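You operate a simulated robot arm through the tools that you are given. There is no shell and no other tool.

You are at the controls of a simulated two-armed robot. One attempt, no reset.

TASK
Rebuild the stub: blue spacer, red wheel, nut run down.
Fine: the black spacer comes off; stand it on the grey bench.
Where things are to end (x, y in the base frame): black spacer within 60 mm of [420, -520].

Only the result counts: the job must be done as asked and must still hold three seconds after the hand-in. Knocking over, shifting, dropping, spilling or breaking anything else fails it.

THE ROBOT
Two 7-joint arms with two-finger parallel grippers on one trunk that stands fixed in place. Base frame: the origin is at the foot of the trunk, x ahead of it, y to its left, z up; the work surface is at about z = 860. Readings come in mm, degrees, newtons and seconds.
The left shoulder is at [70, 187, 1190], the right one opposite. With the tool pointing down near the work surface each hand reaches from about 320 to 800 mm from the base axis, measured 20 degrees to its own side. Payload 3.91 kg a hand.
The TCP of each hand is the grasp point between the finger pads, 30 mm short of the fingertips. In the tool frame z runs along the fingers and y along their closing line. The gripper opens to 110 mm. The fingers are 20 mm wide and 10 mm thick; the gripper's body (48 by 112 mm) begins 55 mm behind the TCP.
Orientation is that of the tool frame in the base frame, as a unit quaternion [w, x, y, z]. With the fingers straight down and closing along the base's y, the tool's x points along the base's -x, its y along +y and its z along -z.

THE INTERFACE
- The arms move only by the tool step_arm. It takes "left_series", "right_series" or both (then of equal length, played together; a hand with none holds still); each is a list of rows, each a list of 7 numbers: the shift along the tool's x, y, z in units of 30 mm (1.0 is 30 mm), then the turn, a rotation vector about the tool's x, y, z in units of 8 degrees (1.0 is 8 degrees), then the gripper command, from -1 (shut) to 1 (fully open), values between in proportion. In form: [[dx, dy, dz, rx, ry, rz, grip], ...]. A call has 1 to 20 rows; each row shifts and turns the commanded pose from where the row before left it, along the tool's axes as they then stand. A call with a number of a shift or a turn outside -1 to 1 is refused whole. A row lasts 0.2 s, in which the tool goes at most 50 mm and 8.6 degrees; a call with a longer step from one row to the next is refused whole, and so is a gripper value outside its range. A pose out of reach is approached as far as the arm can. The call stops where the force on the tool passes 40 N (or 10 N more than at its start, if that is more) or the arm is blocked; 0.2 s more then pass. The fingers move at their own pace (about 72 mm/s each) and stop on an object; they squeeze with about 45 N. The grip force told is the motor's: it shows also when the fingers shut on nothing. Time passes only in rows, and 0.2 s behind the last, so rows that do not move let the fingers close. The reply holds the time, the measured pose of the TCP, the force on the tool along the base axes, the opening and the grip force, in the units named above and with some noise, with the torque about the TCP (base axes, N m) and any sound that the robot's microphone picked up.
- Cameras (640 x 400 px; columns grow to the right, rows downward): "scene" is now at [123.4, -53.8, 1431.7]; the picture's right is [-0.59, -0.80, -0.00], its down [-0.37, 0.27, -0.89] and it looks along [0.71, -0.53, -0.46] (base axes); focal length 345 px, centre (320, 200). "left" rides on the left gripper at [72, -17, -103] in its tool frame; the picture's right is [0.23, 0.97, 0.00], its down [-0.76, 0.18, -0.62] and it looks along [-0.61, 0.14, 0.78] (tool axes); focal length 222 px, centre (320, 200). "right" rides on the right gripper at [72, 17, -103] in its tool frame; the picture's right is [-0.23, 0.97, 0.00], its down [-0.76, -0.18, -0.62] and it looks along [-0.61, -0.14, 0.78] (tool axes); focal length 222 px, centre (320, 200). There is no depth. A picture from a camera that has moved, and an enlarged one, comes with that camera's place and axes in the base frame and with its lens.
- get_image(camera): a new picture of that camera. No time passes.
- lift_body(by): slides the trunk up (or, below 0, down) by that many mm; the arms and the scene camera ride with it, the base frame stays. It gives what a move gives, with no picture.
- turn_head(pan, tilt): turns the head with the scene camera to pan (to the left, within 86 degrees either way) and tilt (down, from -29 to 69), counted from straight ahead of the robot. It gives what a move gives.
- zoom(camera, box): a new picture of the part [left, top, right, bottom] of that camera's present view, enlarged. No time passes.
- hand_in(): hands the job in; it is judged then, once.

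Nothing tells you positions but the pictures and the camera data. Unless the task says otherwise, let go and move clear before handing in.

The tools are called after "Request:" by a JSON object that holds its "fn" and its "kwargs". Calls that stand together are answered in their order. step_arm: Moves the arms, as the interface text tells. Its arguments: {"type":"object","properties":{"left_series":{"type":"array","items":{"type":"array","items":{"type":"number"}}},"right_series":{"type":"array","items":{"type":"array","items":{"type":"number"}}}},"required":[]} The other tools are called the same way: lift_body (by) moves the trunk up or down; turn_head (pan, tilt) turns the head that bears the scene camera; get_image (camera) takes a picture; zoom (camera, box) takes an enlarged picture of a part of a camera's view; hand_in () hands the job in.

At the start:

```text
time_s: 0.0
left_tool_pos: [453.9, -58.2, 1281.7]
left_tcp_rot: [0.001, 0.0, 1.0, -0.001]
left_force: [-0.1, -0.3, 0.2]
left_wrist_torque: [0.02, 0.0, 0.03]
left_opening: 110.0
left_grasp_force: 0.1
right_tool_pos: [387.5, -500.2, 1195.5]
right_tcp_rot: [0.001, 0.0, 1.0, 0.0]
right_force: [0.0, 0.2, 0.0]
right_wrist_torque: [-0.01, 0.02, 0.02]
right_opening: 110.0
right_grasp_force: 0.0
trunk travel left (down, up): [-700.0, 240.0]
head pan, tilt (commanded): [-36.5, 27.5]
```

scene: 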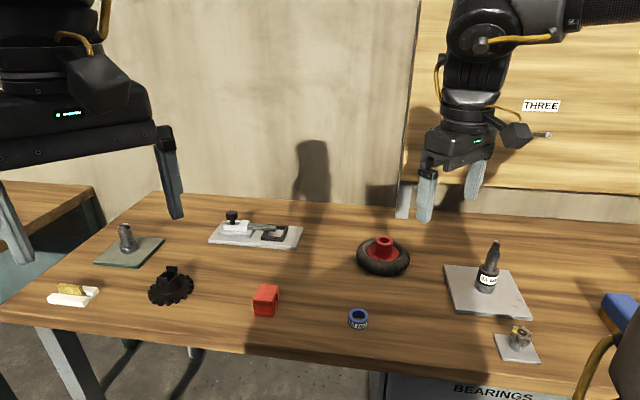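
right: 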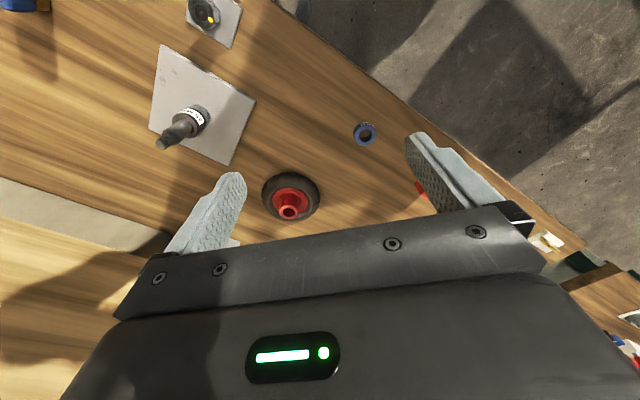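
left: 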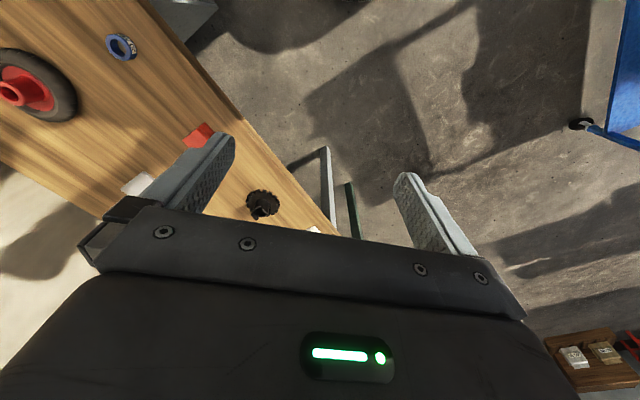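

I see a wooden bench with several items: a stub on a grey plate carrying a black spacer (right), a red wheel with a tyre, a blue ring, and another fixture with a nut-like part. I'll look closer before moving anything.

Request:
{"fn": "zoom", "kwargs": {"camera": "scene", "box": [420, 220, 580, 380]}}

Request:
{"fn": "zoom", "kwargs": {"camera": "scene", "box": [320, 220, 440, 340]}}

Request:
{"fn": "zoom", "kwargs": {"camera": "scene", "box": [30, 200, 310, 330]}}

Request:
{"fn": "zoom", "kwargs": {"camera": "scene", "box": [540, 260, 640, 400]}}

```text
2.50 times, centred on (500, 300) of scene
camera zoom: at [123.4, -53.8, 1431.7], right [-0.59, -0.8, 0.0], down [-0.37, 0.27, -0.89], along [0.71, -0.53, -0.46], focal length 863 px, centre (-130, -50)
```

zoom: 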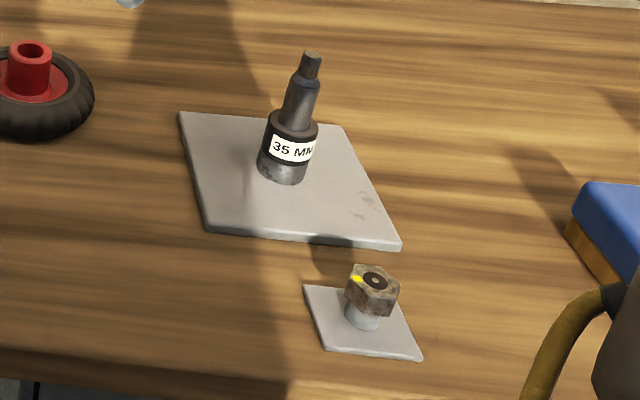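

```text
3.33 times, centred on (380, 280) of scene
camera zoom: at [123.4, -53.8, 1431.7], right [-0.59, -0.8, 0.0], down [-0.37, 0.27, -0.89], along [0.71, -0.53, -0.46], focal length 1151 px, centre (120, -67)
```

zoom: 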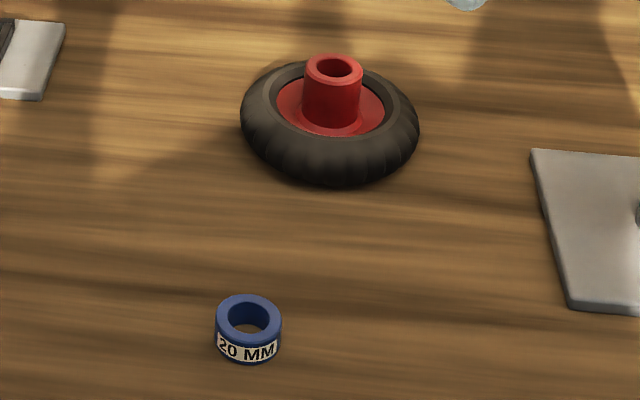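

```text
2.29 times, centred on (170, 265) of scene
camera zoom: at [123.4, -53.8, 1431.7], right [-0.59, -0.8, 0.0], down [-0.37, 0.27, -0.89], along [0.71, -0.53, -0.46], focal length 789 px, centre (663, 51)
```

zoom: 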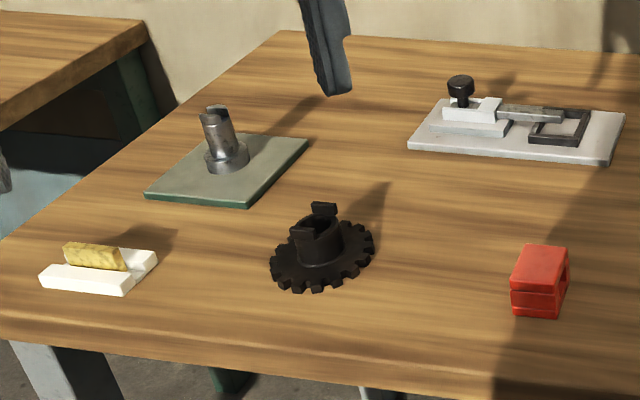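

```text
2.86 times, centred on (590, 330) of scene
camera zoom: at [123.4, -53.8, 1431.7], right [-0.59, -0.8, 0.0], down [-0.37, 0.27, -0.89], along [0.71, -0.53, -0.46], focal length 986 px, centre (-451, -171)
```

zoom: 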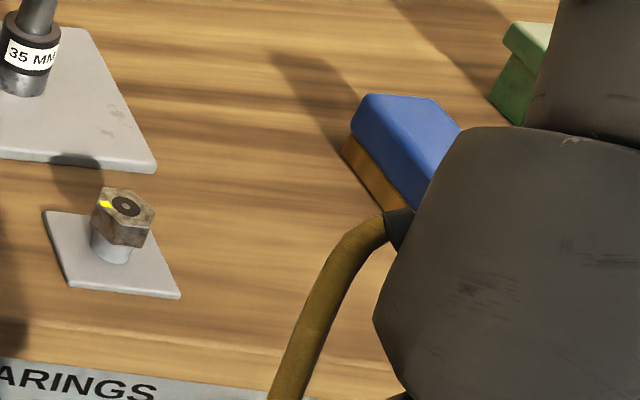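

A stub with the black "35 MM" spacer stands on a grey plate, a nut sits on a small holder, and a blue "20 MM" spacer and a red wheel lie on the wood. I need to find the grey bench, so I'll turn the head about.

Request:
{"fn": "turn_head", "kwargs": {"pan": -50, "tilt": 50}}

Request:
{"fn": "get_image", "kwargs": {"camera": "scene"}}

```text
time_s: 0.9
left_tool_pos: [453.7, -58.1, 1282.3]
left_tcp_rot: [0.0, 0.0, 1.0, 0.0]
left_force: [-0.8, 0.2, 1.5]
left_wrist_torque: [-0.02, -0.01, 0.0]
left_opening: 109.9
left_grasp_force: 0.1
right_tool_pos: [386.8, -501.2, 1194.7]
right_tcp_rot: [0.0, 0.0, 1.0, 0.0]
right_force: [0.5, 0.4, -0.4]
right_wrist_torque: [0.0, 0.02, 0.02]
right_opening: 109.8
right_grasp_force: 0.2
trunk travel left (down, up): [-700.0, 240.0]
head pan, tilt (commanded): [-50.0, 50.0]
```

```text
taken
camera scene: at [99.4, -58.3, 1398.3], right [-0.77, -0.64, 0.0], down [-0.49, 0.59, -0.64], along [0.41, -0.49, -0.77], focal length 345 px, centre (320, 200)
```

scene: 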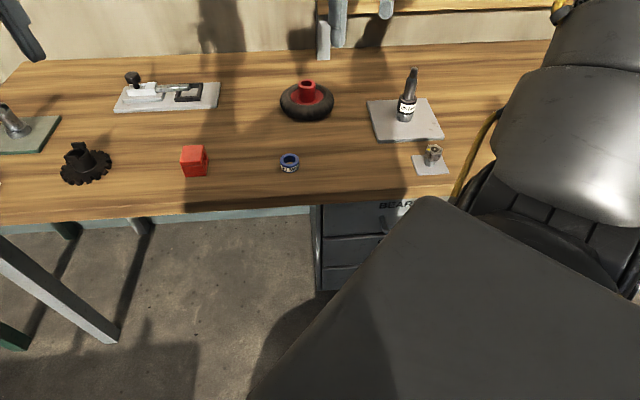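

The task target (420, -520) falls on this bench, just right of the blue spacer in clear space. I'll enlarge each part to measure positions from two viewpoints.

Request:
{"fn": "zoom", "kwargs": {"camera": "scene", "box": [360, 60, 460, 180]}}

Request:
{"fn": "zoom", "kwargs": {"camera": "scene", "box": [260, 70, 360, 180]}}

Request:
{"fn": "turn_head", "kwargs": {"pan": -60, "tilt": 40}}

Request:
{"fn": "get_image", "kwargs": {"camera": "scene"}}

```text
3.33 times, centred on (410, 120) of scene
camera zoom: at [99.4, -58.3, 1398.3], right [-0.77, -0.64, 0.0], down [-0.49, 0.59, -0.64], along [0.41, -0.49, -0.77], focal length 1151 px, centre (20, 467)
```

zoom: 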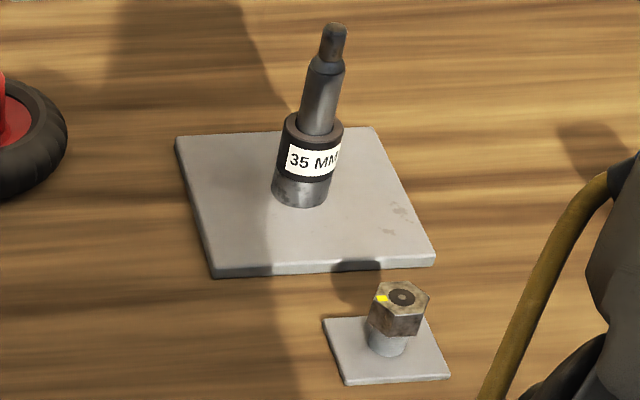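

```text
3.64 times, centred on (310, 125) of scene
camera zoom: at [99.4, -58.3, 1398.3], right [-0.77, -0.64, 0.0], down [-0.49, 0.59, -0.64], along [0.41, -0.49, -0.77], focal length 1255 px, centre (356, 473)
```

zoom: 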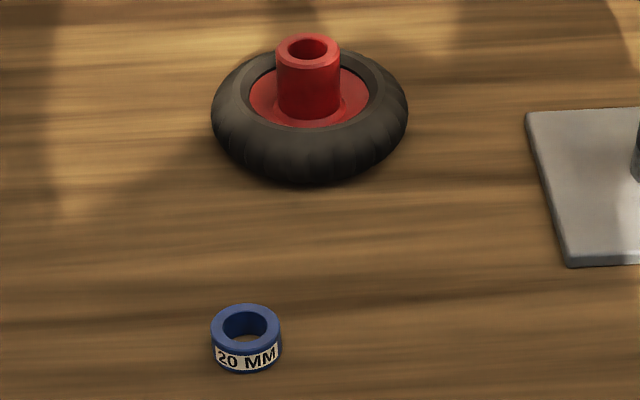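

```text
time_s: 1.6
left_tool_pos: [452.6, -57.0, 1282.1]
left_tcp_rot: [0.0, 0.0, 1.0, -0.001]
left_force: [-0.5, -0.1, 0.7]
left_wrist_torque: [0.02, 0.0, 0.02]
left_opening: 110.0
left_grasp_force: 0.2
right_tool_pos: [387.3, -500.1, 1194.7]
right_tcp_rot: [0.001, -0.001, 1.0, 0.0]
right_force: [-0.3, -0.9, 0.2]
right_wrist_torque: [0.03, 0.0, -0.02]
right_opening: 110.2
right_grasp_force: 0.0
trunk travel left (down, up): [-700.0, 240.0]
head pan, tilt (commanded): [-60.0, 40.0]
```

```text
taken
camera scene: at [92.4, -73.0, 1412.3], right [-0.87, -0.5, 0.0], down [-0.32, 0.56, -0.77], along [0.38, -0.66, -0.64], focal length 345 px, centre (320, 200)
```

scene: 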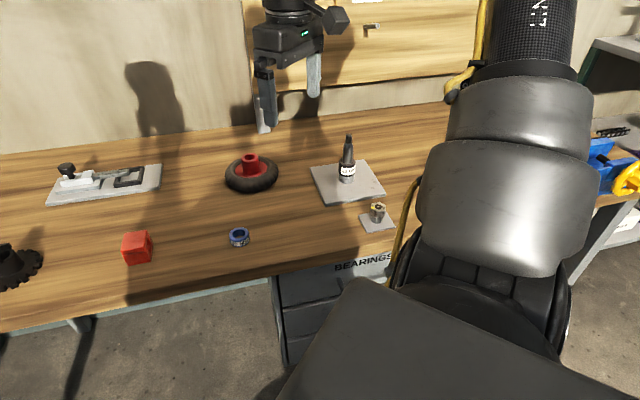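

All parts seem measurable: stub about (393, -740), nut holder about (262, -627), blue spacer about (500, -435), red wheel about (611, -622). I'll move the right hand over near the stub, high up, to look closer with its camera.

Request:
{"fn": "step_arm", "kwargs": {"right_series": [[0.174, -0.896, 0.315, 0, 0, 0, 1], [0.174, -0.896, 0.315, 0, 0, 0, 1], [0.174, -0.896, 0.315, 0, 0, 0, 1], [0.174, -0.896, 0.315, 0, 0, 0, 1], [0.174, -0.896, 0.315, 0, 0, 0, 1], [0.174, -0.896, 0.315, 0, 0, 0, 1], [0.174, -0.896, 0.315, 0, 0, 0, 1], [0.174, -0.896, 0.315, 0, 0, 0, 1], [0.174, -0.896, 0.315, 0, 0, 0, 1], [0, 0, 0, 0, 0, 0, 1]]}}

Request:
{"fn": "get_image", "kwargs": {"camera": "right"}}

Request:
{"fn": "get_image", "kwargs": {"camera": "scene"}}

```text
time_s: 3.8
left_tool_pos: [453.6, -56.8, 1281.8]
left_tcp_rot: [0.0, 0.0, 1.0, 0.0]
left_force: [0.2, 0.1, -0.5]
left_wrist_torque: [-0.03, 0.03, 0.0]
left_opening: 110.0
left_grasp_force: 0.0
right_tool_pos: [341.3, -742.7, 1109.7]
right_tcp_rot: [0.0, 0.0, 1.0, 0.0]
right_force: [-0.8, 0.6, -1.0]
right_wrist_torque: [-0.05, -0.04, 0.04]
right_opening: 109.9
right_grasp_force: 0.2
trunk travel left (down, up): [-700.0, 240.0]
head pan, tilt (commanded): [-60.0, 40.0]
```

```text
taken
camera right: at [268.2, -724.9, 1213.3], right [0.23, 0.97, 0.0], down [0.76, -0.18, 0.62], along [0.61, -0.14, -0.78], focal length 222 px, centre (320, 200)
```

right: 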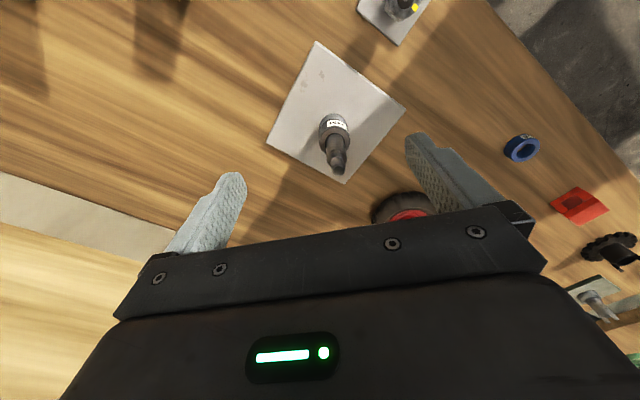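

```text
taken
camera scene: at [92.2, -72.7, 1412.4], right [-0.87, -0.5, 0.0], down [-0.32, 0.56, -0.77], along [0.38, -0.66, -0.64], focal length 345 px, centre (320, 200)
```

scene: 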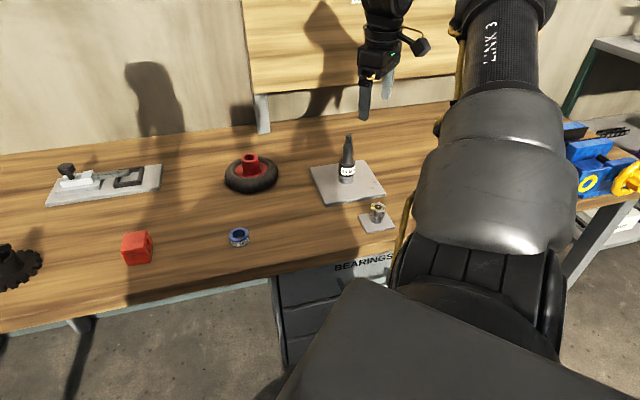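

The hand camera shows the stub with the black spacer roughly ahead of the hand; the measured pose tracks well. I'll zoom to measure the stub's axis.

Request:
{"fn": "zoom", "kwargs": {"camera": "right", "box": [260, 100, 420, 200]}}

Request:
{"fn": "zoom", "kwargs": {"camera": "right", "box": [340, 0, 440, 60]}}

Request:
{"fn": "zoom", "kwargs": {"camera": "scene", "box": [300, 120, 420, 240]}}

```text
4.00 times, centred on (340, 150) of right
camera zoom: at [268.2, -724.9, 1213.3], right [0.23, 0.97, 0.0], down [0.76, -0.18, 0.62], along [0.61, -0.14, -0.78], focal length 888 px, centre (240, 400)
```

zoom: 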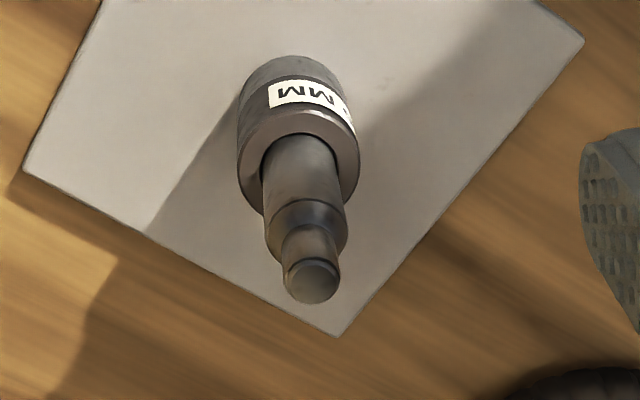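

```text
6.40 times, centred on (390, 30) of right
camera zoom: at [268.2, -724.9, 1213.3], right [0.23, 0.97, 0.0], down [0.76, -0.18, 0.62], along [0.61, -0.14, -0.78], focal length 1422 px, centre (-128, 1288)
```

zoom: 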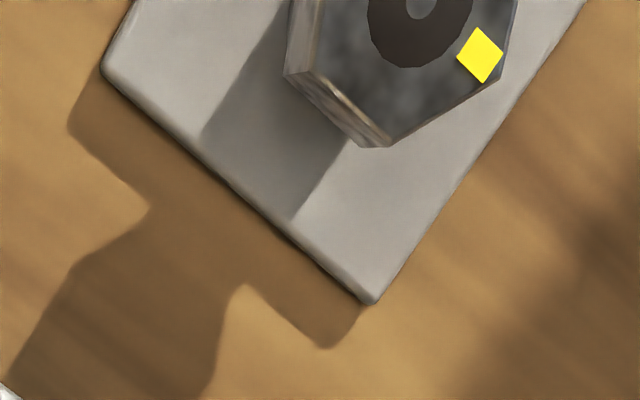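

```text
3.33 times, centred on (360, 180) of scene
camera zoom: at [92.2, -72.7, 1412.4], right [-0.87, -0.5, 0.0], down [-0.32, 0.56, -0.77], along [0.38, -0.66, -0.64], focal length 1151 px, centre (187, 267)
```

zoom: 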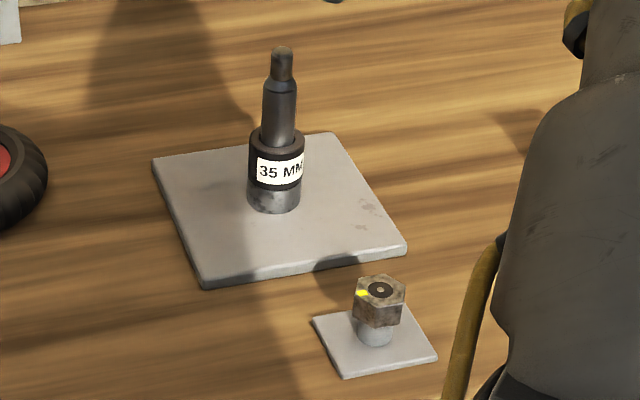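

The stub's axis measures about (397, -735), tip near z 999, with the black spacer from about z 892 to 927. I'll tilt the right hand 35° outward (so the palm clears the stub tip) and hover with open fingers above it.

Request:
{"fn": "step_arm", "kwargs": {"right_series": [[0, 0, 0, 0, -0.875, 0, 1], [0, 0, 0, 0, -0.875, 0, 1], [0, 0, 0, 0, -0.875, 0, 1], [0, 0, 0, 0, -0.875, 0, 1], [0, 0, 0, 0, -0.875, 0, 1], [0.023, 0.064, 0.693, 0, 0, 0, 1], [0.023, 0.064, 0.693, 0, 0, 0, 1], [0.023, 0.064, 0.693, 0, 0, 0, 1], [0.023, 0.064, 0.693, 0, 0, 0, 1], [0, 0, 0, 0, 0, 0, 1]]}}

Request:
{"fn": "get_image", "kwargs": {"camera": "right"}}

Request:
{"fn": "get_image", "kwargs": {"camera": "scene"}}

```text
time_s: 6.0
left_tool_pos: [452.8, -59.6, 1282.0]
left_tcp_rot: [-0.001, 0.0, 1.0, 0.0]
left_force: [-1.0, 0.4, -0.1]
left_wrist_torque: [-0.04, -0.02, 0.01]
left_opening: 110.0
left_grasp_force: 0.0
right_tool_pos: [386.4, -734.1, 1039.6]
right_tcp_rot: [0.301, 0.001, 0.954, 0.0]
right_force: [-0.2, -0.4, 0.1]
right_wrist_torque: [0.03, 0.0, 0.01]
right_opening: 110.1
right_grasp_force: 0.0
trunk travel left (down, up): [-700.0, 240.0]
head pan, tilt (commanded): [-60.0, 40.0]
```

```text
taken
camera right: at [267.6, -715.9, 1082.3], right [0.19, 0.97, 0.13], down [0.27, -0.18, 0.95], along [0.95, -0.14, -0.29], focal length 222 px, centre (320, 200)
```

right: 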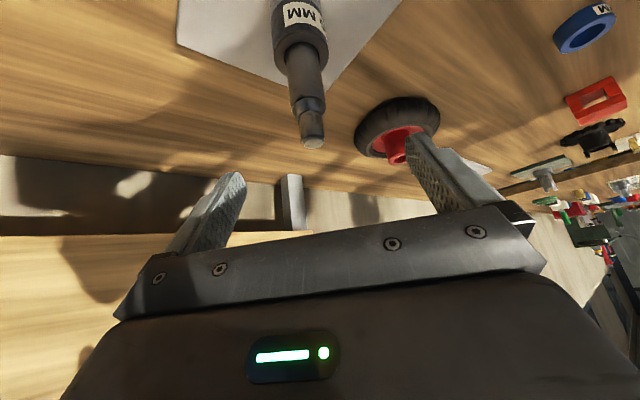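

```text
taken
camera scene: at [91.6, -73.0, 1412.4], right [-0.87, -0.5, 0.0], down [-0.32, 0.56, -0.77], along [0.38, -0.66, -0.64], focal length 345 px, centre (320, 200)
```

scene: 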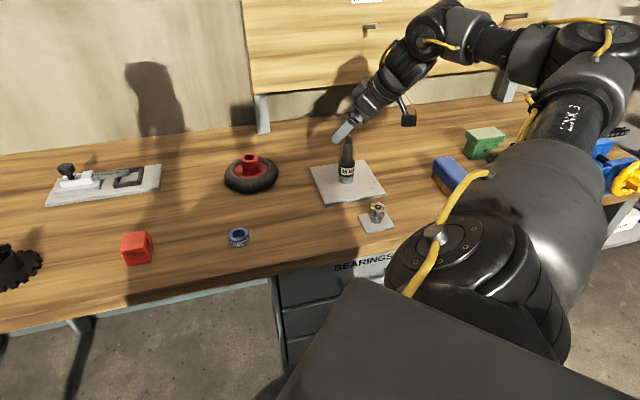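

The fingers straddle the stub and the view agrees with my estimate. I'll lower straight down around the black spacer without closing yet, then check.

Request:
{"fn": "step_arm", "kwargs": {"right_series": [[0.428, -0.01, 0.611, 0, 0, 0, 1], [0.428, -0.01, 0.611, 0, 0, 0, 1], [0.428, -0.01, 0.611, 0, 0, 0, 1], [0.428, -0.01, 0.611, 0, 0, 0, 1], [0.428, -0.01, 0.611, 0, 0, 0, 1], [0, 0, 0, 0, 0, 0, 1]]}}

Request:
{"fn": "get_image", "kwargs": {"camera": "right"}}

Request:
{"fn": "zoom", "kwargs": {"camera": "scene", "box": [290, 80, 430, 240]}}

```text
time_s: 7.4
left_tool_pos: [452.6, -57.2, 1281.3]
left_tcp_rot: [0.0, 0.0, 1.0, 0.0]
left_force: [-0.4, 0.3, 0.6]
left_wrist_torque: [-0.03, 0.02, 0.0]
left_opening: 109.9
left_grasp_force: 0.0
right_tool_pos: [387.0, -736.8, 927.9]
right_tcp_rot: [0.301, 0.0, 0.954, 0.0]
right_force: [-1.1, 0.8, 0.2]
right_wrist_torque: [-0.03, -0.08, 0.02]
right_opening: 110.0
right_grasp_force: 0.1
trunk travel left (down, up): [-700.0, 240.0]
head pan, tilt (commanded): [-60.0, 40.0]
```

```text
taken
camera right: at [268.8, -719.0, 971.1], right [0.19, 0.97, 0.13], down [0.27, -0.18, 0.95], along [0.95, -0.14, -0.29], focal length 222 px, centre (320, 200)
```

right: 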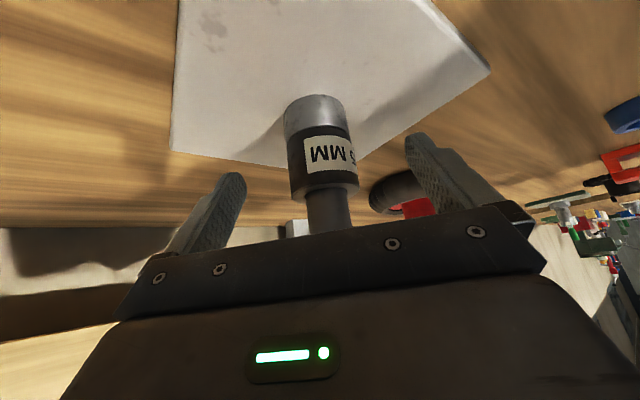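

```text
2.50 times, centred on (360, 160) of scene
camera zoom: at [92.1, -72.9, 1412.4], right [-0.87, -0.5, 0.0], down [-0.32, 0.56, -0.77], along [0.38, -0.66, -0.64], focal length 863 px, centre (220, 300)
```

zoom: 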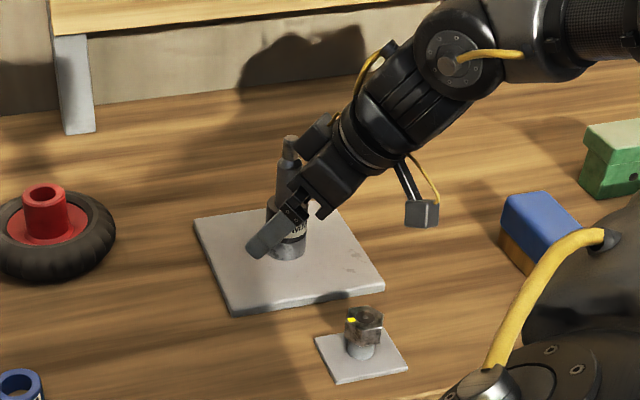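

The open fingers straddle the black spacer at about its upper two thirds. I'll close on it and read the side force to check centring.

Request:
{"fn": "step_arm", "kwargs": {"right_series": [[0, 0, 0, 0, 0, 0, 0], [0, 0, 0, 0, 0, 0, -0.1], [0, 0, 0, 0, 0, 0, -0.2], [0, 0, 0, 0, 0, 0, -0.3], [0, 0, 0, 0, 0, 0, -0.4], [0, 0, 0, 0, 0, 0, -1], [0, 0, 0, 0, 0, 0, -1]]}}

Request:
{"fn": "get_image", "kwargs": {"camera": "right"}}

```text
time_s: 9.0
left_tool_pos: [453.1, -56.3, 1283.0]
left_tcp_rot: [0.0, 0.0, 1.0, 0.0]
left_force: [0.0, -0.8, 0.3]
left_wrist_torque: [0.04, 0.01, 0.0]
left_opening: 109.7
left_grasp_force: 0.1
right_tool_pos: [386.9, -736.2, 928.3]
right_tcp_rot: [0.3, -0.001, 0.954, 0.001]
right_force: [-3.1, 6.8, 0.6]
right_wrist_torque: [-0.03, -0.22, 0.04]
right_opening: 41.7
right_grasp_force: 45.0
trunk travel left (down, up): [-700.0, 240.0]
head pan, tilt (commanded): [-60.0, 40.0]
```

```text
taken
camera right: at [268.9, -718.3, 971.4], right [0.19, 0.97, 0.13], down [0.27, -0.18, 0.95], along [0.95, -0.14, -0.29], focal length 222 px, centre (320, 200)
```

right: 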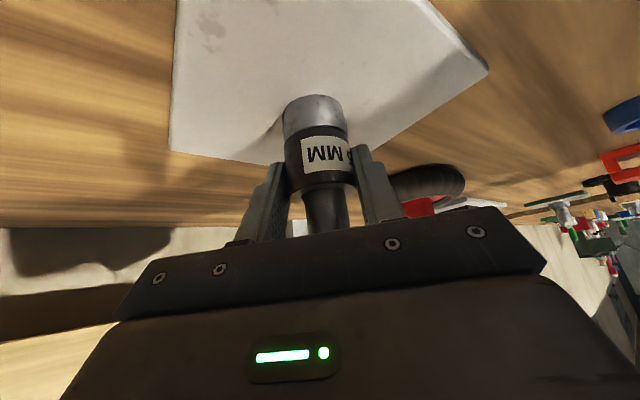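

The grip is firm at 41.7 mm (the spacer is about 42 mm across), with a small +y side force. I'll ease 1 mm toward +y to centre it, then lift slowly.

Request:
{"fn": "step_arm", "kwargs": {"right_series": [[0, 0.033, 0, 0, 0, 0, -1], [0, 0, 0, 0, 0, 0, -1]]}}

```text
time_s: 9.6
left_tool_pos: [453.9, -57.8, 1283.5]
left_tcp_rot: [0.001, -0.001, 1.0, -0.001]
left_force: [-0.2, -0.4, -0.1]
left_wrist_torque: [0.01, 0.01, 0.02]
left_opening: 110.1
left_grasp_force: 0.2
right_tool_pos: [386.3, -736.5, 927.4]
right_tcp_rot: [0.301, 0.0, 0.954, 0.0]
right_force: [1.3, 0.6, -0.6]
right_wrist_torque: [-0.02, 0.03, 0.04]
right_opening: 41.3
right_grasp_force: 44.4
trunk travel left (down, up): [-700.0, 240.0]
head pan, tilt (commanded): [-60.0, 40.0]
```

The side force is now near zero, so this pose marks the stub axis. I'll lift the black spacer straight up, first a little and then clear.

Request:
{"fn": "step_arm", "kwargs": {"right_series": [[-0.0956, 0, -0.1365, 0, 0, 0, -1], [-0.0956, 0, -0.1365, 0, 0, 0, -1], [0, 0, 0, 0, 0, 0, -1]]}}

Request:
{"fn": "get_image", "kwargs": {"camera": "right"}}

```text
time_s: 10.4
left_tool_pos: [453.9, -58.3, 1282.7]
left_tcp_rot: [0.0, 0.0, 1.0, 0.001]
left_force: [-0.2, -0.5, 0.0]
left_wrist_torque: [-0.01, 0.0, -0.01]
left_opening: 109.8
left_grasp_force: 0.0
right_tool_pos: [387.4, -735.3, 937.7]
right_tcp_rot: [0.3, 0.001, 0.954, 0.0]
right_force: [0.1, 1.3, -2.6]
right_wrist_torque: [0.01, 0.02, 0.0]
right_opening: 41.5
right_grasp_force: 44.3
trunk travel left (down, up): [-700.0, 240.0]
head pan, tilt (commanded): [-60.0, 40.0]
```

```text
taken
camera right: at [268.4, -717.6, 981.3], right [0.19, 0.97, 0.13], down [0.27, -0.18, 0.95], along [0.95, -0.14, -0.29], focal length 222 px, centre (320, 200)
```

right: 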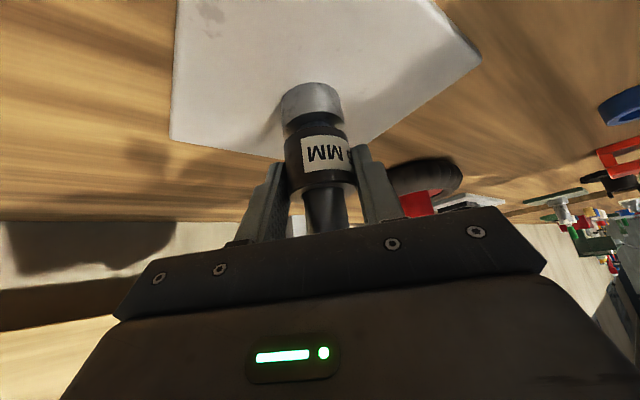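

The spacer slides up freely. I'll lift it well clear of the stub tip.

Request:
{"fn": "step_arm", "kwargs": {"right_series": [[-0.3823, 0, -0.5461, 0, 0, 0, -1], [-0.3823, 0, -0.5461, 0, 0, 0, -1], [-0.3823, 0, -0.5461, 0, 0, 0, -1], [-0.3823, 0, -0.5461, 0, 0, 0, -1], [-0.3823, 0, -0.5461, 0, 0, 0, -1], [-0.3823, 0, -0.5461, 0, 0, 0, -1], [0, 0, 0, 0, 0, 0, -1]]}}

Request:
{"fn": "get_image", "kwargs": {"camera": "right"}}

Request:
{"fn": "zoom", "kwargs": {"camera": "scene", "box": [290, 60, 430, 240]}}

```text
time_s: 12.0
left_tool_pos: [453.8, -58.3, 1282.0]
left_tcp_rot: [-0.001, 0.001, 1.0, 0.001]
left_force: [0.2, 0.4, -0.9]
left_wrist_torque: [-0.03, 0.03, 0.01]
left_opening: 109.9
left_grasp_force: 0.0
right_tool_pos: [386.2, -738.0, 1060.0]
right_tcp_rot: [0.299, 0.0, 0.954, 0.001]
right_force: [-0.3, 0.1, -2.3]
right_wrist_torque: [0.0, 0.0, -0.02]
right_opening: 41.4
right_grasp_force: 44.8
trunk travel left (down, up): [-700.0, 240.0]
head pan, tilt (commanded): [-60.0, 40.0]
```

```text
taken
camera right: at [267.9, -719.7, 1103.7], right [0.19, 0.97, 0.13], down [0.27, -0.18, 0.95], along [0.95, -0.14, -0.29], focal length 222 px, centre (320, 200)
```

right: 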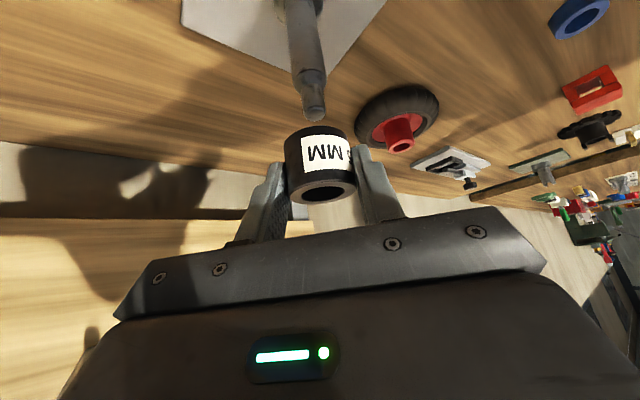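

```text
2.22 times, centred on (360, 150) of scene
camera zoom: at [92.4, -73.8, 1412.3], right [-0.87, -0.5, 0.0], down [-0.32, 0.56, -0.77], along [0.38, -0.66, -0.64], focal length 767 px, centre (231, 311)
```

zoom: 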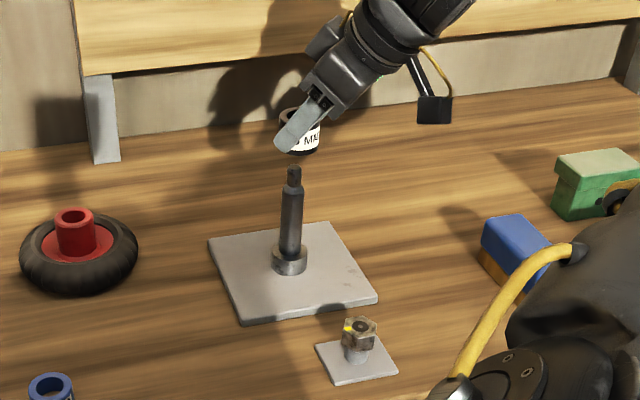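

The stub is bare and the spacer is clear of it. I'll take a reference close-up of how the spacer sits in the fingers, then carry it to about (418, -535) and lower it to just above the bench.

Request:
{"fn": "zoom", "kwargs": {"camera": "right", "box": [240, 100, 400, 220]}}

Request:
{"fn": "step_arm", "kwargs": {"right_series": [[-0.082, 0.957, 0.0574, 0, 0, 0, -1], [-0.082, 0.957, 0.0574, 0, 0, 0, -1], [-0.082, 0.957, 0.0574, 0, 0, 0, -1], [-0.082, 0.957, 0.0574, 0, 0, 0, -1], [-0.082, 0.957, 0.0574, 0, 0, 0, -1], [-0.082, 0.957, 0.0574, 0, 0, 0, -1], [-0.082, 0.957, 0.0574, 0, 0, 0, -1], [0.3705, 0, 0.5291, 0, 0, 0, -1], [0.3705, 0, 0.5291, 0, 0, 0, -1], [0.3705, 0, 0.5291, 0, 0, 0, -1], [0.3705, 0, 0.5291, 0, 0, 0, -1], [0.3705, 0, 0.5291, 0, 0, 0, -1], [0.3705, 0, 0.5291, 0, 0, 0, -1], [0.3705, 0, 0.5291, 0, 0, 0, -1], [0.3705, 0, 0.5291, 0, 0, 0, -1], [0, 0, 0, 0, 0, 0, -1]]}}

Request:
{"fn": "get_image", "kwargs": {"camera": "right"}}

Request:
{"fn": "get_image", "kwargs": {"camera": "scene"}}

```text
3.33 times, centred on (320, 160) of right
camera zoom: at [267.9, -719.7, 1103.7], right [0.19, 0.97, 0.13], down [0.27, -0.18, 0.95], along [0.95, -0.14, -0.29], focal length 740 px, centre (320, 333)
```

zoom: 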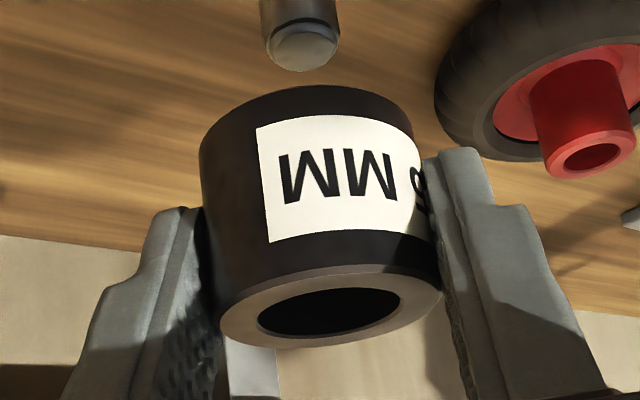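

```text
time_s: 15.4
left_tool_pos: [453.5, -57.2, 1282.6]
left_tcp_rot: [-0.001, 0.0, 1.0, 0.0]
left_force: [0.2, 0.2, 0.4]
left_wrist_torque: [0.03, -0.01, 0.0]
left_opening: 110.2
left_grasp_force: 0.0
right_tool_pos: [406.4, -536.5, 901.4]
right_tcp_rot: [0.301, 0.0, 0.954, -0.001]
right_force: [-0.3, 0.1, -1.6]
right_wrist_torque: [0.02, 0.03, -0.02]
right_opening: 41.2
right_grasp_force: 44.6
trunk travel left (down, up): [-700.0, 240.0]
head pan, tilt (commanded): [-60.0, 40.0]
```

```text
taken
camera right: at [287.9, -517.5, 945.3], right [0.19, 0.97, 0.13], down [0.27, -0.18, 0.95], along [0.95, -0.14, -0.29], focal length 222 px, centre (320, 200)
```

right: 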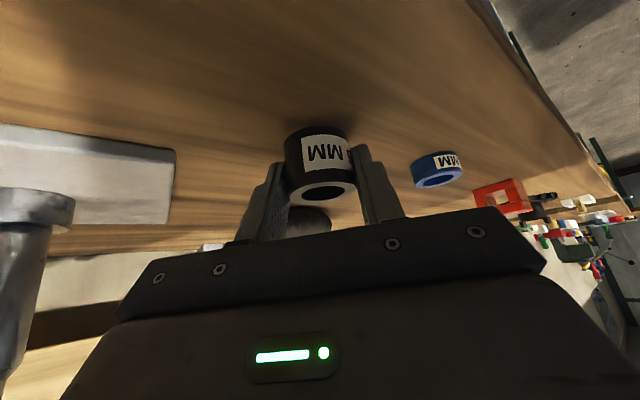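

```text
taken
camera scene: at [92.2, -73.0, 1412.4], right [-0.87, -0.5, 0.0], down [-0.32, 0.56, -0.77], along [0.38, -0.66, -0.64], focal length 345 px, centre (320, 200)
```

scene: 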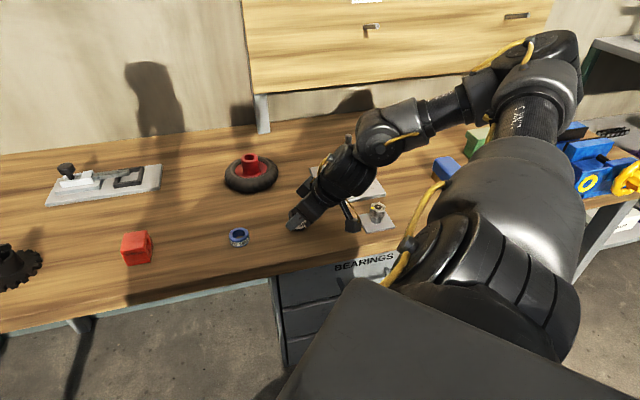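

The black spacer hangs a few millimetres above clear wood. I'll lower it in 1 mm steps until I feel the bench.

Request:
{"fn": "step_arm", "kwargs": {"right_series": [[0.0191, 0, 0.0273, 0, 0, 0, -1], [0.0191, 0, 0.0273, 0, 0, 0, -1], [0.0191, 0, 0.0273, 0, 0, 0, -1], [0.0191, 0, 0.0273, 0, 0, 0, -1], [0.0191, 0, 0.0273, 0, 0, 0, -1], [0, 0, 0, 0, 0, 0, -1]]}}

```text
time_s: 16.8
left_tool_pos: [453.4, -58.3, 1281.6]
left_tcp_rot: [0.0, 0.0, 1.0, 0.0]
left_force: [0.8, 0.3, -0.6]
left_wrist_torque: [0.02, -0.02, -0.01]
left_opening: 110.1
left_grasp_force: 0.0
right_tool_pos: [406.9, -534.1, 896.7]
right_tcp_rot: [0.301, -0.001, 0.954, 0.001]
right_force: [0.5, -0.2, -2.3]
right_wrist_torque: [0.01, 0.01, 0.02]
right_opening: 41.4
right_grasp_force: 44.4
trunk travel left (down, up): [-700.0, 240.0]
head pan, tilt (commanded): [-60.0, 40.0]
```

Request:
{"fn": "step_arm", "kwargs": {"right_series": [[0.0191, 0, 0.0273, 0, 0, 0, -1], [0.0191, 0, 0.0273, 0, 0, 0, -1], [0, 0, 0, 0, 0, 0, -1]]}}

Request:
{"fn": "zoom", "kwargs": {"camera": "right", "box": [240, 100, 400, 220]}}

```text
time_s: 17.6
left_tool_pos: [453.2, -57.9, 1282.4]
left_tcp_rot: [0.0, -0.001, 1.0, 0.0]
left_force: [-0.2, 0.4, -1.0]
left_wrist_torque: [0.03, -0.01, 0.04]
left_opening: 109.8
left_grasp_force: 0.0
right_tool_pos: [407.9, -535.4, 896.2]
right_tcp_rot: [0.301, 0.0, 0.954, 0.001]
right_force: [-0.6, 1.0, -2.1]
right_wrist_torque: [-0.01, 0.0, 0.0]
right_opening: 41.5
right_grasp_force: 45.4
trunk travel left (down, up): [-700.0, 240.0]
head pan, tilt (commanded): [-60.0, 40.0]
```

```text
3.33 times, centred on (320, 160) of right
camera zoom: at [290.1, -516.4, 939.7], right [0.19, 0.97, 0.13], down [0.27, -0.18, 0.95], along [0.95, -0.14, -0.29], focal length 740 px, centre (320, 333)
```

zoom: 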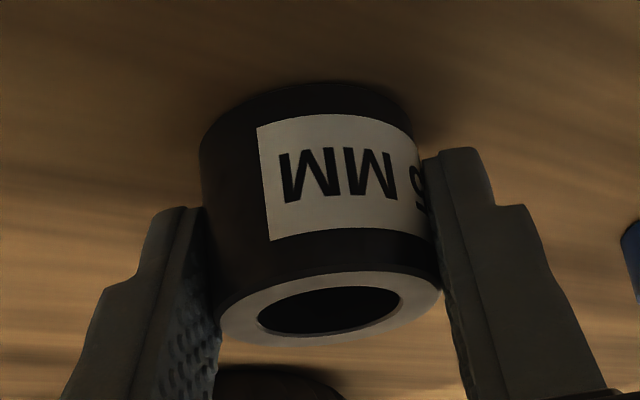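

No bench contact yet; the force still shows just the spacer's weight. I'll continue down in fine steps.

Request:
{"fn": "step_arm", "kwargs": {"right_series": [[0.0191, 0, 0.0273, 0, 0, 0, -1], [0.0191, 0, 0.0273, 0, 0, 0, -1], [0, 0, 0, 0, 0, 0, -1]]}}

```text
time_s: 18.4
left_tool_pos: [453.7, -57.2, 1282.4]
left_tcp_rot: [0.0, -0.001, 1.0, 0.0]
left_force: [-0.8, 0.1, 0.4]
left_wrist_torque: [0.03, 0.02, -0.02]
left_opening: 110.1
left_grasp_force: 0.1
right_tool_pos: [408.9, -535.4, 895.0]
right_tcp_rot: [0.301, 0.0, 0.954, 0.0]
right_force: [1.6, -0.5, 1.8]
right_wrist_torque: [-0.07, -0.07, 0.0]
right_opening: 41.5
right_grasp_force: 45.4
trunk travel left (down, up): [-700.0, 240.0]
head pan, tilt (commanded): [-60.0, 40.0]
```

The bench now carries the spacer (force changed sign). I'll open the fingers and back off along the tool, keeping clear of the spacer.

Request:
{"fn": "step_arm", "kwargs": {"right_series": [[0, 0, 0, 0, 0, 0, -0.1], [0, 0, 0, 0, 0, 0, 0.2], [0, 0, 0, 0, 0, 0, 0.4], [0, 0, 0, 0, 0, 0, 0.4]]}}

Request:
{"fn": "get_image", "kwargs": {"camera": "right"}}

```text
time_s: 19.4
left_tool_pos: [452.8, -57.4, 1281.9]
left_tcp_rot: [0.0, 0.0, 1.0, -0.001]
left_force: [0.6, -0.4, -0.9]
left_wrist_torque: [0.04, -0.01, -0.02]
left_opening: 109.9
left_grasp_force: 0.1
right_tool_pos: [407.3, -534.7, 893.8]
right_tcp_rot: [0.301, 0.001, 0.954, -0.001]
right_force: [-0.3, 0.0, 0.1]
right_wrist_torque: [0.03, 0.0, 0.03]
right_opening: 77.2
right_grasp_force: 0.0
trunk travel left (down, up): [-700.0, 240.0]
head pan, tilt (commanded): [-60.0, 40.0]
```

```text
taken
camera right: at [289.2, -516.6, 938.0], right [0.19, 0.97, 0.13], down [0.27, -0.18, 0.95], along [0.95, -0.14, -0.29], focal length 222 px, centre (320, 200)
```

right: 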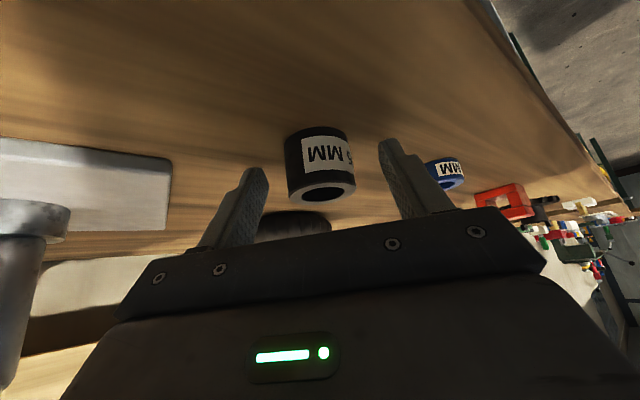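

The black spacer stands free on the bench. I'll back the hand out along its own axis, then swing to a hover over the blue spacer.

Request:
{"fn": "step_arm", "kwargs": {"right_series": [[0, 0, -0.667, 0, 0, 0, 0.4], [0, 0, -0.667, 0, 0, 0, 0.4], [0, 0, -0.667, 0, 0, 0, 0.4], [0, 0, -0.667, 0, 0, 0, 0.4], [0, 0, 0, 0, 0, 0, 0.4], [-0.672, 0.66, 0.47, 0, 0, 0, 0.4], [-0.672, 0.66, 0.47, 0, 0, 0, 0.4], [-0.672, 0.66, 0.47, 0, 0, 0, 0.4], [-0.672, 0.66, 0.47, 0, 0, 0, 0.4], [-0.672, 0.66, 0.47, 0, 0, 0, 0.4], [0, 0, 0, 0, 0, 0, 0.4]]}}

Request:
{"fn": "get_image", "kwargs": {"camera": "right"}}

Request:
{"fn": "get_image", "kwargs": {"camera": "scene"}}

```text
time_s: 21.8
left_tool_pos: [452.6, -57.8, 1282.2]
left_tcp_rot: [0.0, 0.0, 1.0, 0.001]
left_force: [-0.9, 0.2, -1.1]
left_wrist_torque: [0.01, 0.02, 0.05]
left_opening: 109.9
left_grasp_force: 0.0
right_tool_pos: [485.1, -437.1, 961.6]
right_tcp_rot: [0.301, 0.001, 0.954, 0.001]
right_force: [0.8, 0.4, -0.1]
right_wrist_torque: [0.01, 0.0, 0.01]
right_opening: 76.7
right_grasp_force: 0.0
trunk travel left (down, up): [-700.0, 240.0]
head pan, tilt (commanded): [-60.0, 40.0]
```

```text
taken
camera right: at [366.2, -418.4, 1004.0], right [0.19, 0.97, 0.13], down [0.27, -0.18, 0.95], along [0.95, -0.14, -0.29], focal length 222 px, centre (320, 200)
```

right: 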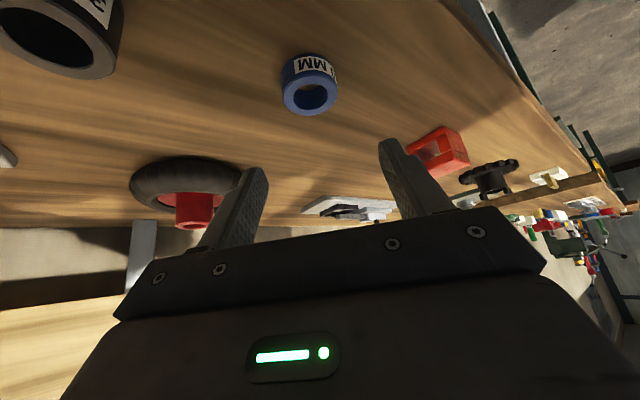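

```text
taken
camera scene: at [91.6, -74.3, 1412.4], right [-0.87, -0.5, 0.0], down [-0.32, 0.56, -0.77], along [0.38, -0.66, -0.64], focal length 345 px, centre (320, 200)
```

scene: 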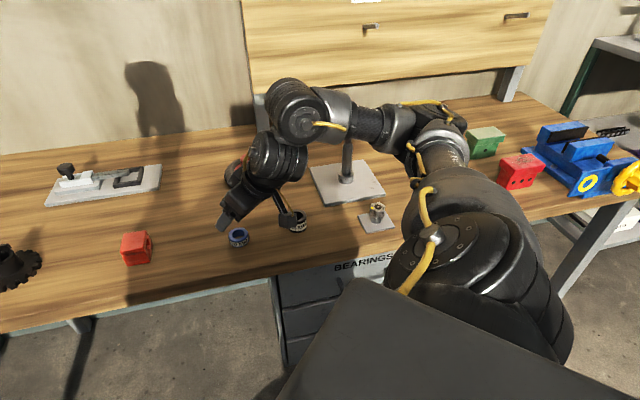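

The blue spacer lies just ahead of and below the fingers. I'll enlarge the view to measure it.

Request:
{"fn": "zoom", "kwargs": {"camera": "right", "box": [260, 30, 360, 130]}}

```text
4.00 times, centred on (310, 80) of right
camera zoom: at [366.2, -418.4, 1004.0], right [0.19, 0.97, 0.13], down [0.27, -0.18, 0.95], along [0.95, -0.14, -0.29], focal length 888 px, centre (360, 680)
```

zoom: 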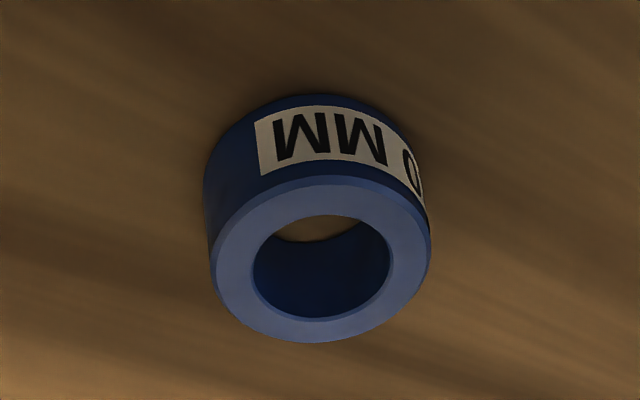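

The blue spacer's axis measures about (501.5, -436), same diameter as the black one. I'll lower the open fingers around it to grasp height and compare the view with the black spacer's reference.

Request:
{"fn": "step_arm", "kwargs": {"right_series": [[0.266, 0, 0.475, 0, 0, 0, 0.4], [0.266, 0, 0.475, 0, 0, 0, 0.4], [0.266, 0, 0.475, 0, 0, 0, 0.4], [0.266, 0.007, 0.475, 0, 0, 0, 0.4], [0, 0, 0, 0, 0, 0, 0.4]]}}

Request:
{"fn": "zoom", "kwargs": {"camera": "right", "box": [240, 100, 400, 220]}}

Request:
{"fn": "zoom", "kwargs": {"camera": "scene", "box": [190, 160, 350, 260]}}

```text
time_s: 23.0
left_tool_pos: [453.3, -57.1, 1282.3]
left_tcp_rot: [0.001, 0.0, 1.0, 0.0]
left_force: [0.5, -0.6, -0.1]
left_wrist_torque: [0.02, -0.01, 0.0]
left_opening: 110.0
left_grasp_force: 0.0
right_tool_pos: [491.5, -436.1, 894.5]
right_tcp_rot: [0.301, 0.0, 0.954, 0.0]
right_force: [0.0, -0.1, -0.8]
right_wrist_torque: [0.02, 0.01, -0.02]
right_opening: 77.0
right_grasp_force: 0.1
trunk travel left (down, up): [-700.0, 240.0]
head pan, tilt (commanded): [-60.0, 40.0]
```

```text
3.33 times, centred on (320, 160) of right
camera zoom: at [372.4, -417.3, 937.9], right [0.19, 0.97, 0.13], down [0.27, -0.18, 0.95], along [0.95, -0.14, -0.29], focal length 740 px, centre (320, 333)
```

zoom: 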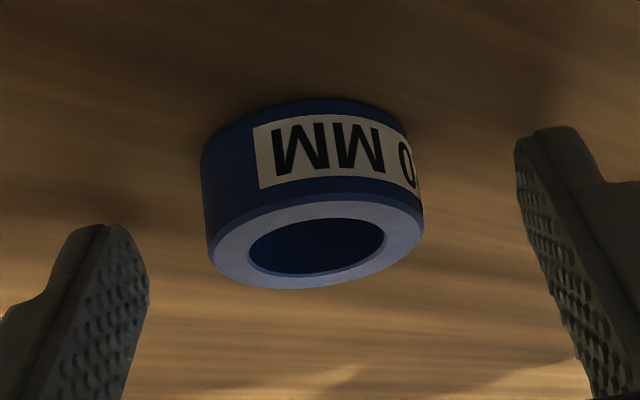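

```text
4.00 times, centred on (270, 210) of scene
camera zoom: at [92.3, -72.9, 1412.4], right [-0.87, -0.5, 0.0], down [-0.32, 0.56, -0.77], along [0.38, -0.66, -0.64], focal length 1381 px, centre (520, 160)
```

zoom: 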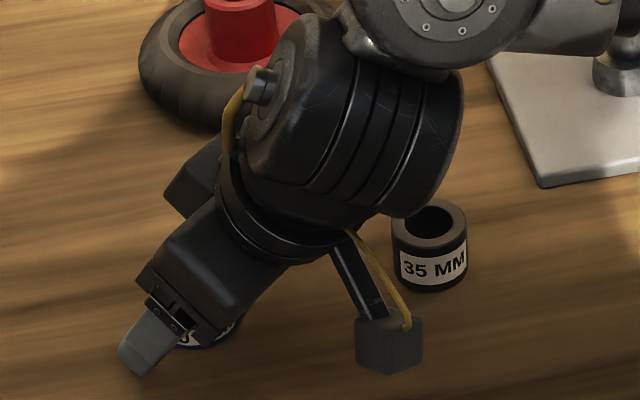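

The blue spacer sits about 3–4 mm farther forward and 2 mm to the right relative to the fingers, compared with the black reference. I'll nudge the hand to match and recheck.

Request:
{"fn": "step_arm", "kwargs": {"right_series": [[-0.09, -0.05, 0.063, 0, 0, 0, 0.4], [0, 0, 0, 0, 0, 0, 0.4]]}}

Request:
{"fn": "zoom", "kwargs": {"camera": "right", "box": [240, 100, 400, 220]}}

```text
time_s: 23.6
left_tool_pos: [453.4, -58.9, 1281.8]
left_tcp_rot: [-0.001, 0.0, 1.0, 0.0]
left_force: [0.2, -0.4, 0.4]
left_wrist_torque: [-0.01, 0.02, 0.01]
left_opening: 109.8
left_grasp_force: 0.1
right_tool_pos: [494.9, -436.6, 894.7]
right_tcp_rot: [0.3, 0.001, 0.954, 0.0]
right_force: [-0.1, 1.1, 1.0]
right_wrist_torque: [0.01, -0.01, 0.0]
right_opening: 77.0
right_grasp_force: 0.1
trunk travel left (down, up): [-700.0, 240.0]
head pan, tilt (commanded): [-60.0, 40.0]
```

```text
3.33 times, centred on (320, 160) of right
camera zoom: at [376.4, -418.9, 938.6], right [0.19, 0.97, 0.13], down [0.27, -0.18, 0.95], along [0.95, -0.14, -0.29], focal length 740 px, centre (320, 333)
```

zoom: 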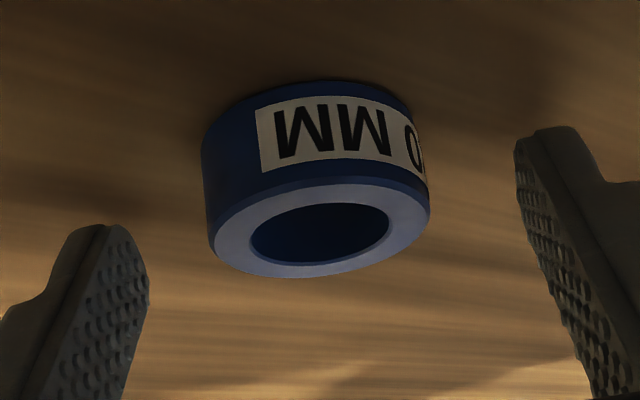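

The blue spacer's outline now matches the black reference almost exactly. I'll close the fingers on it.

Request:
{"fn": "step_arm", "kwargs": {"right_series": [[0, 0, 0, 0, 0, 0, 0], [0, 0, 0, 0, 0, 0, -0.1], [0, 0, 0, 0, 0, 0, -0.2], [0, 0, 0, 0, 0, 0, -0.3], [0, 0, 0, 0, 0, 0, -0.6], [0, 0, 0, 0, 0, 0, -1], [0, 0, 0, 0, 0, 0, -1]]}}

Request:
{"fn": "zoom", "kwargs": {"camera": "right", "box": [240, 100, 400, 220]}}

```text
time_s: 25.2
left_tool_pos: [453.9, -57.7, 1283.1]
left_tcp_rot: [0.0, 0.0, 1.0, 0.0]
left_force: [0.6, -0.6, -0.4]
left_wrist_torque: [0.01, -0.02, 0.01]
left_opening: 109.9
left_grasp_force: 0.0
right_tool_pos: [493.8, -435.5, 895.6]
right_tcp_rot: [0.301, 0.0, 0.954, 0.0]
right_force: [0.0, -0.2, 1.3]
right_wrist_torque: [-0.08, -0.01, -0.02]
right_opening: 41.2
right_grasp_force: 45.2
trunk travel left (down, up): [-700.0, 240.0]
head pan, tilt (commanded): [-60.0, 40.0]
```

```text
3.33 times, centred on (320, 160) of right
camera zoom: at [376.4, -418.9, 938.6], right [0.19, 0.97, 0.13], down [0.27, -0.18, 0.95], along [0.95, -0.14, -0.29], focal length 740 px, centre (320, 333)
```

zoom: 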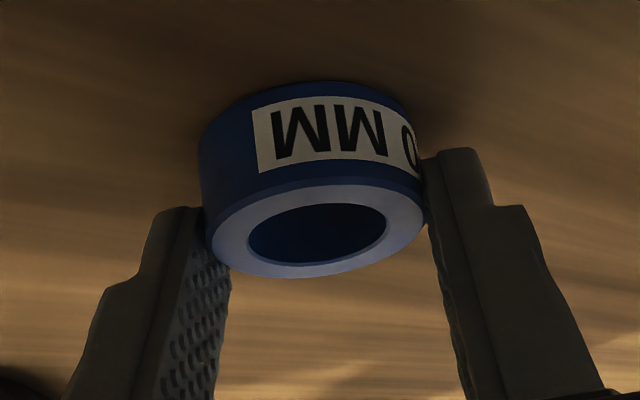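

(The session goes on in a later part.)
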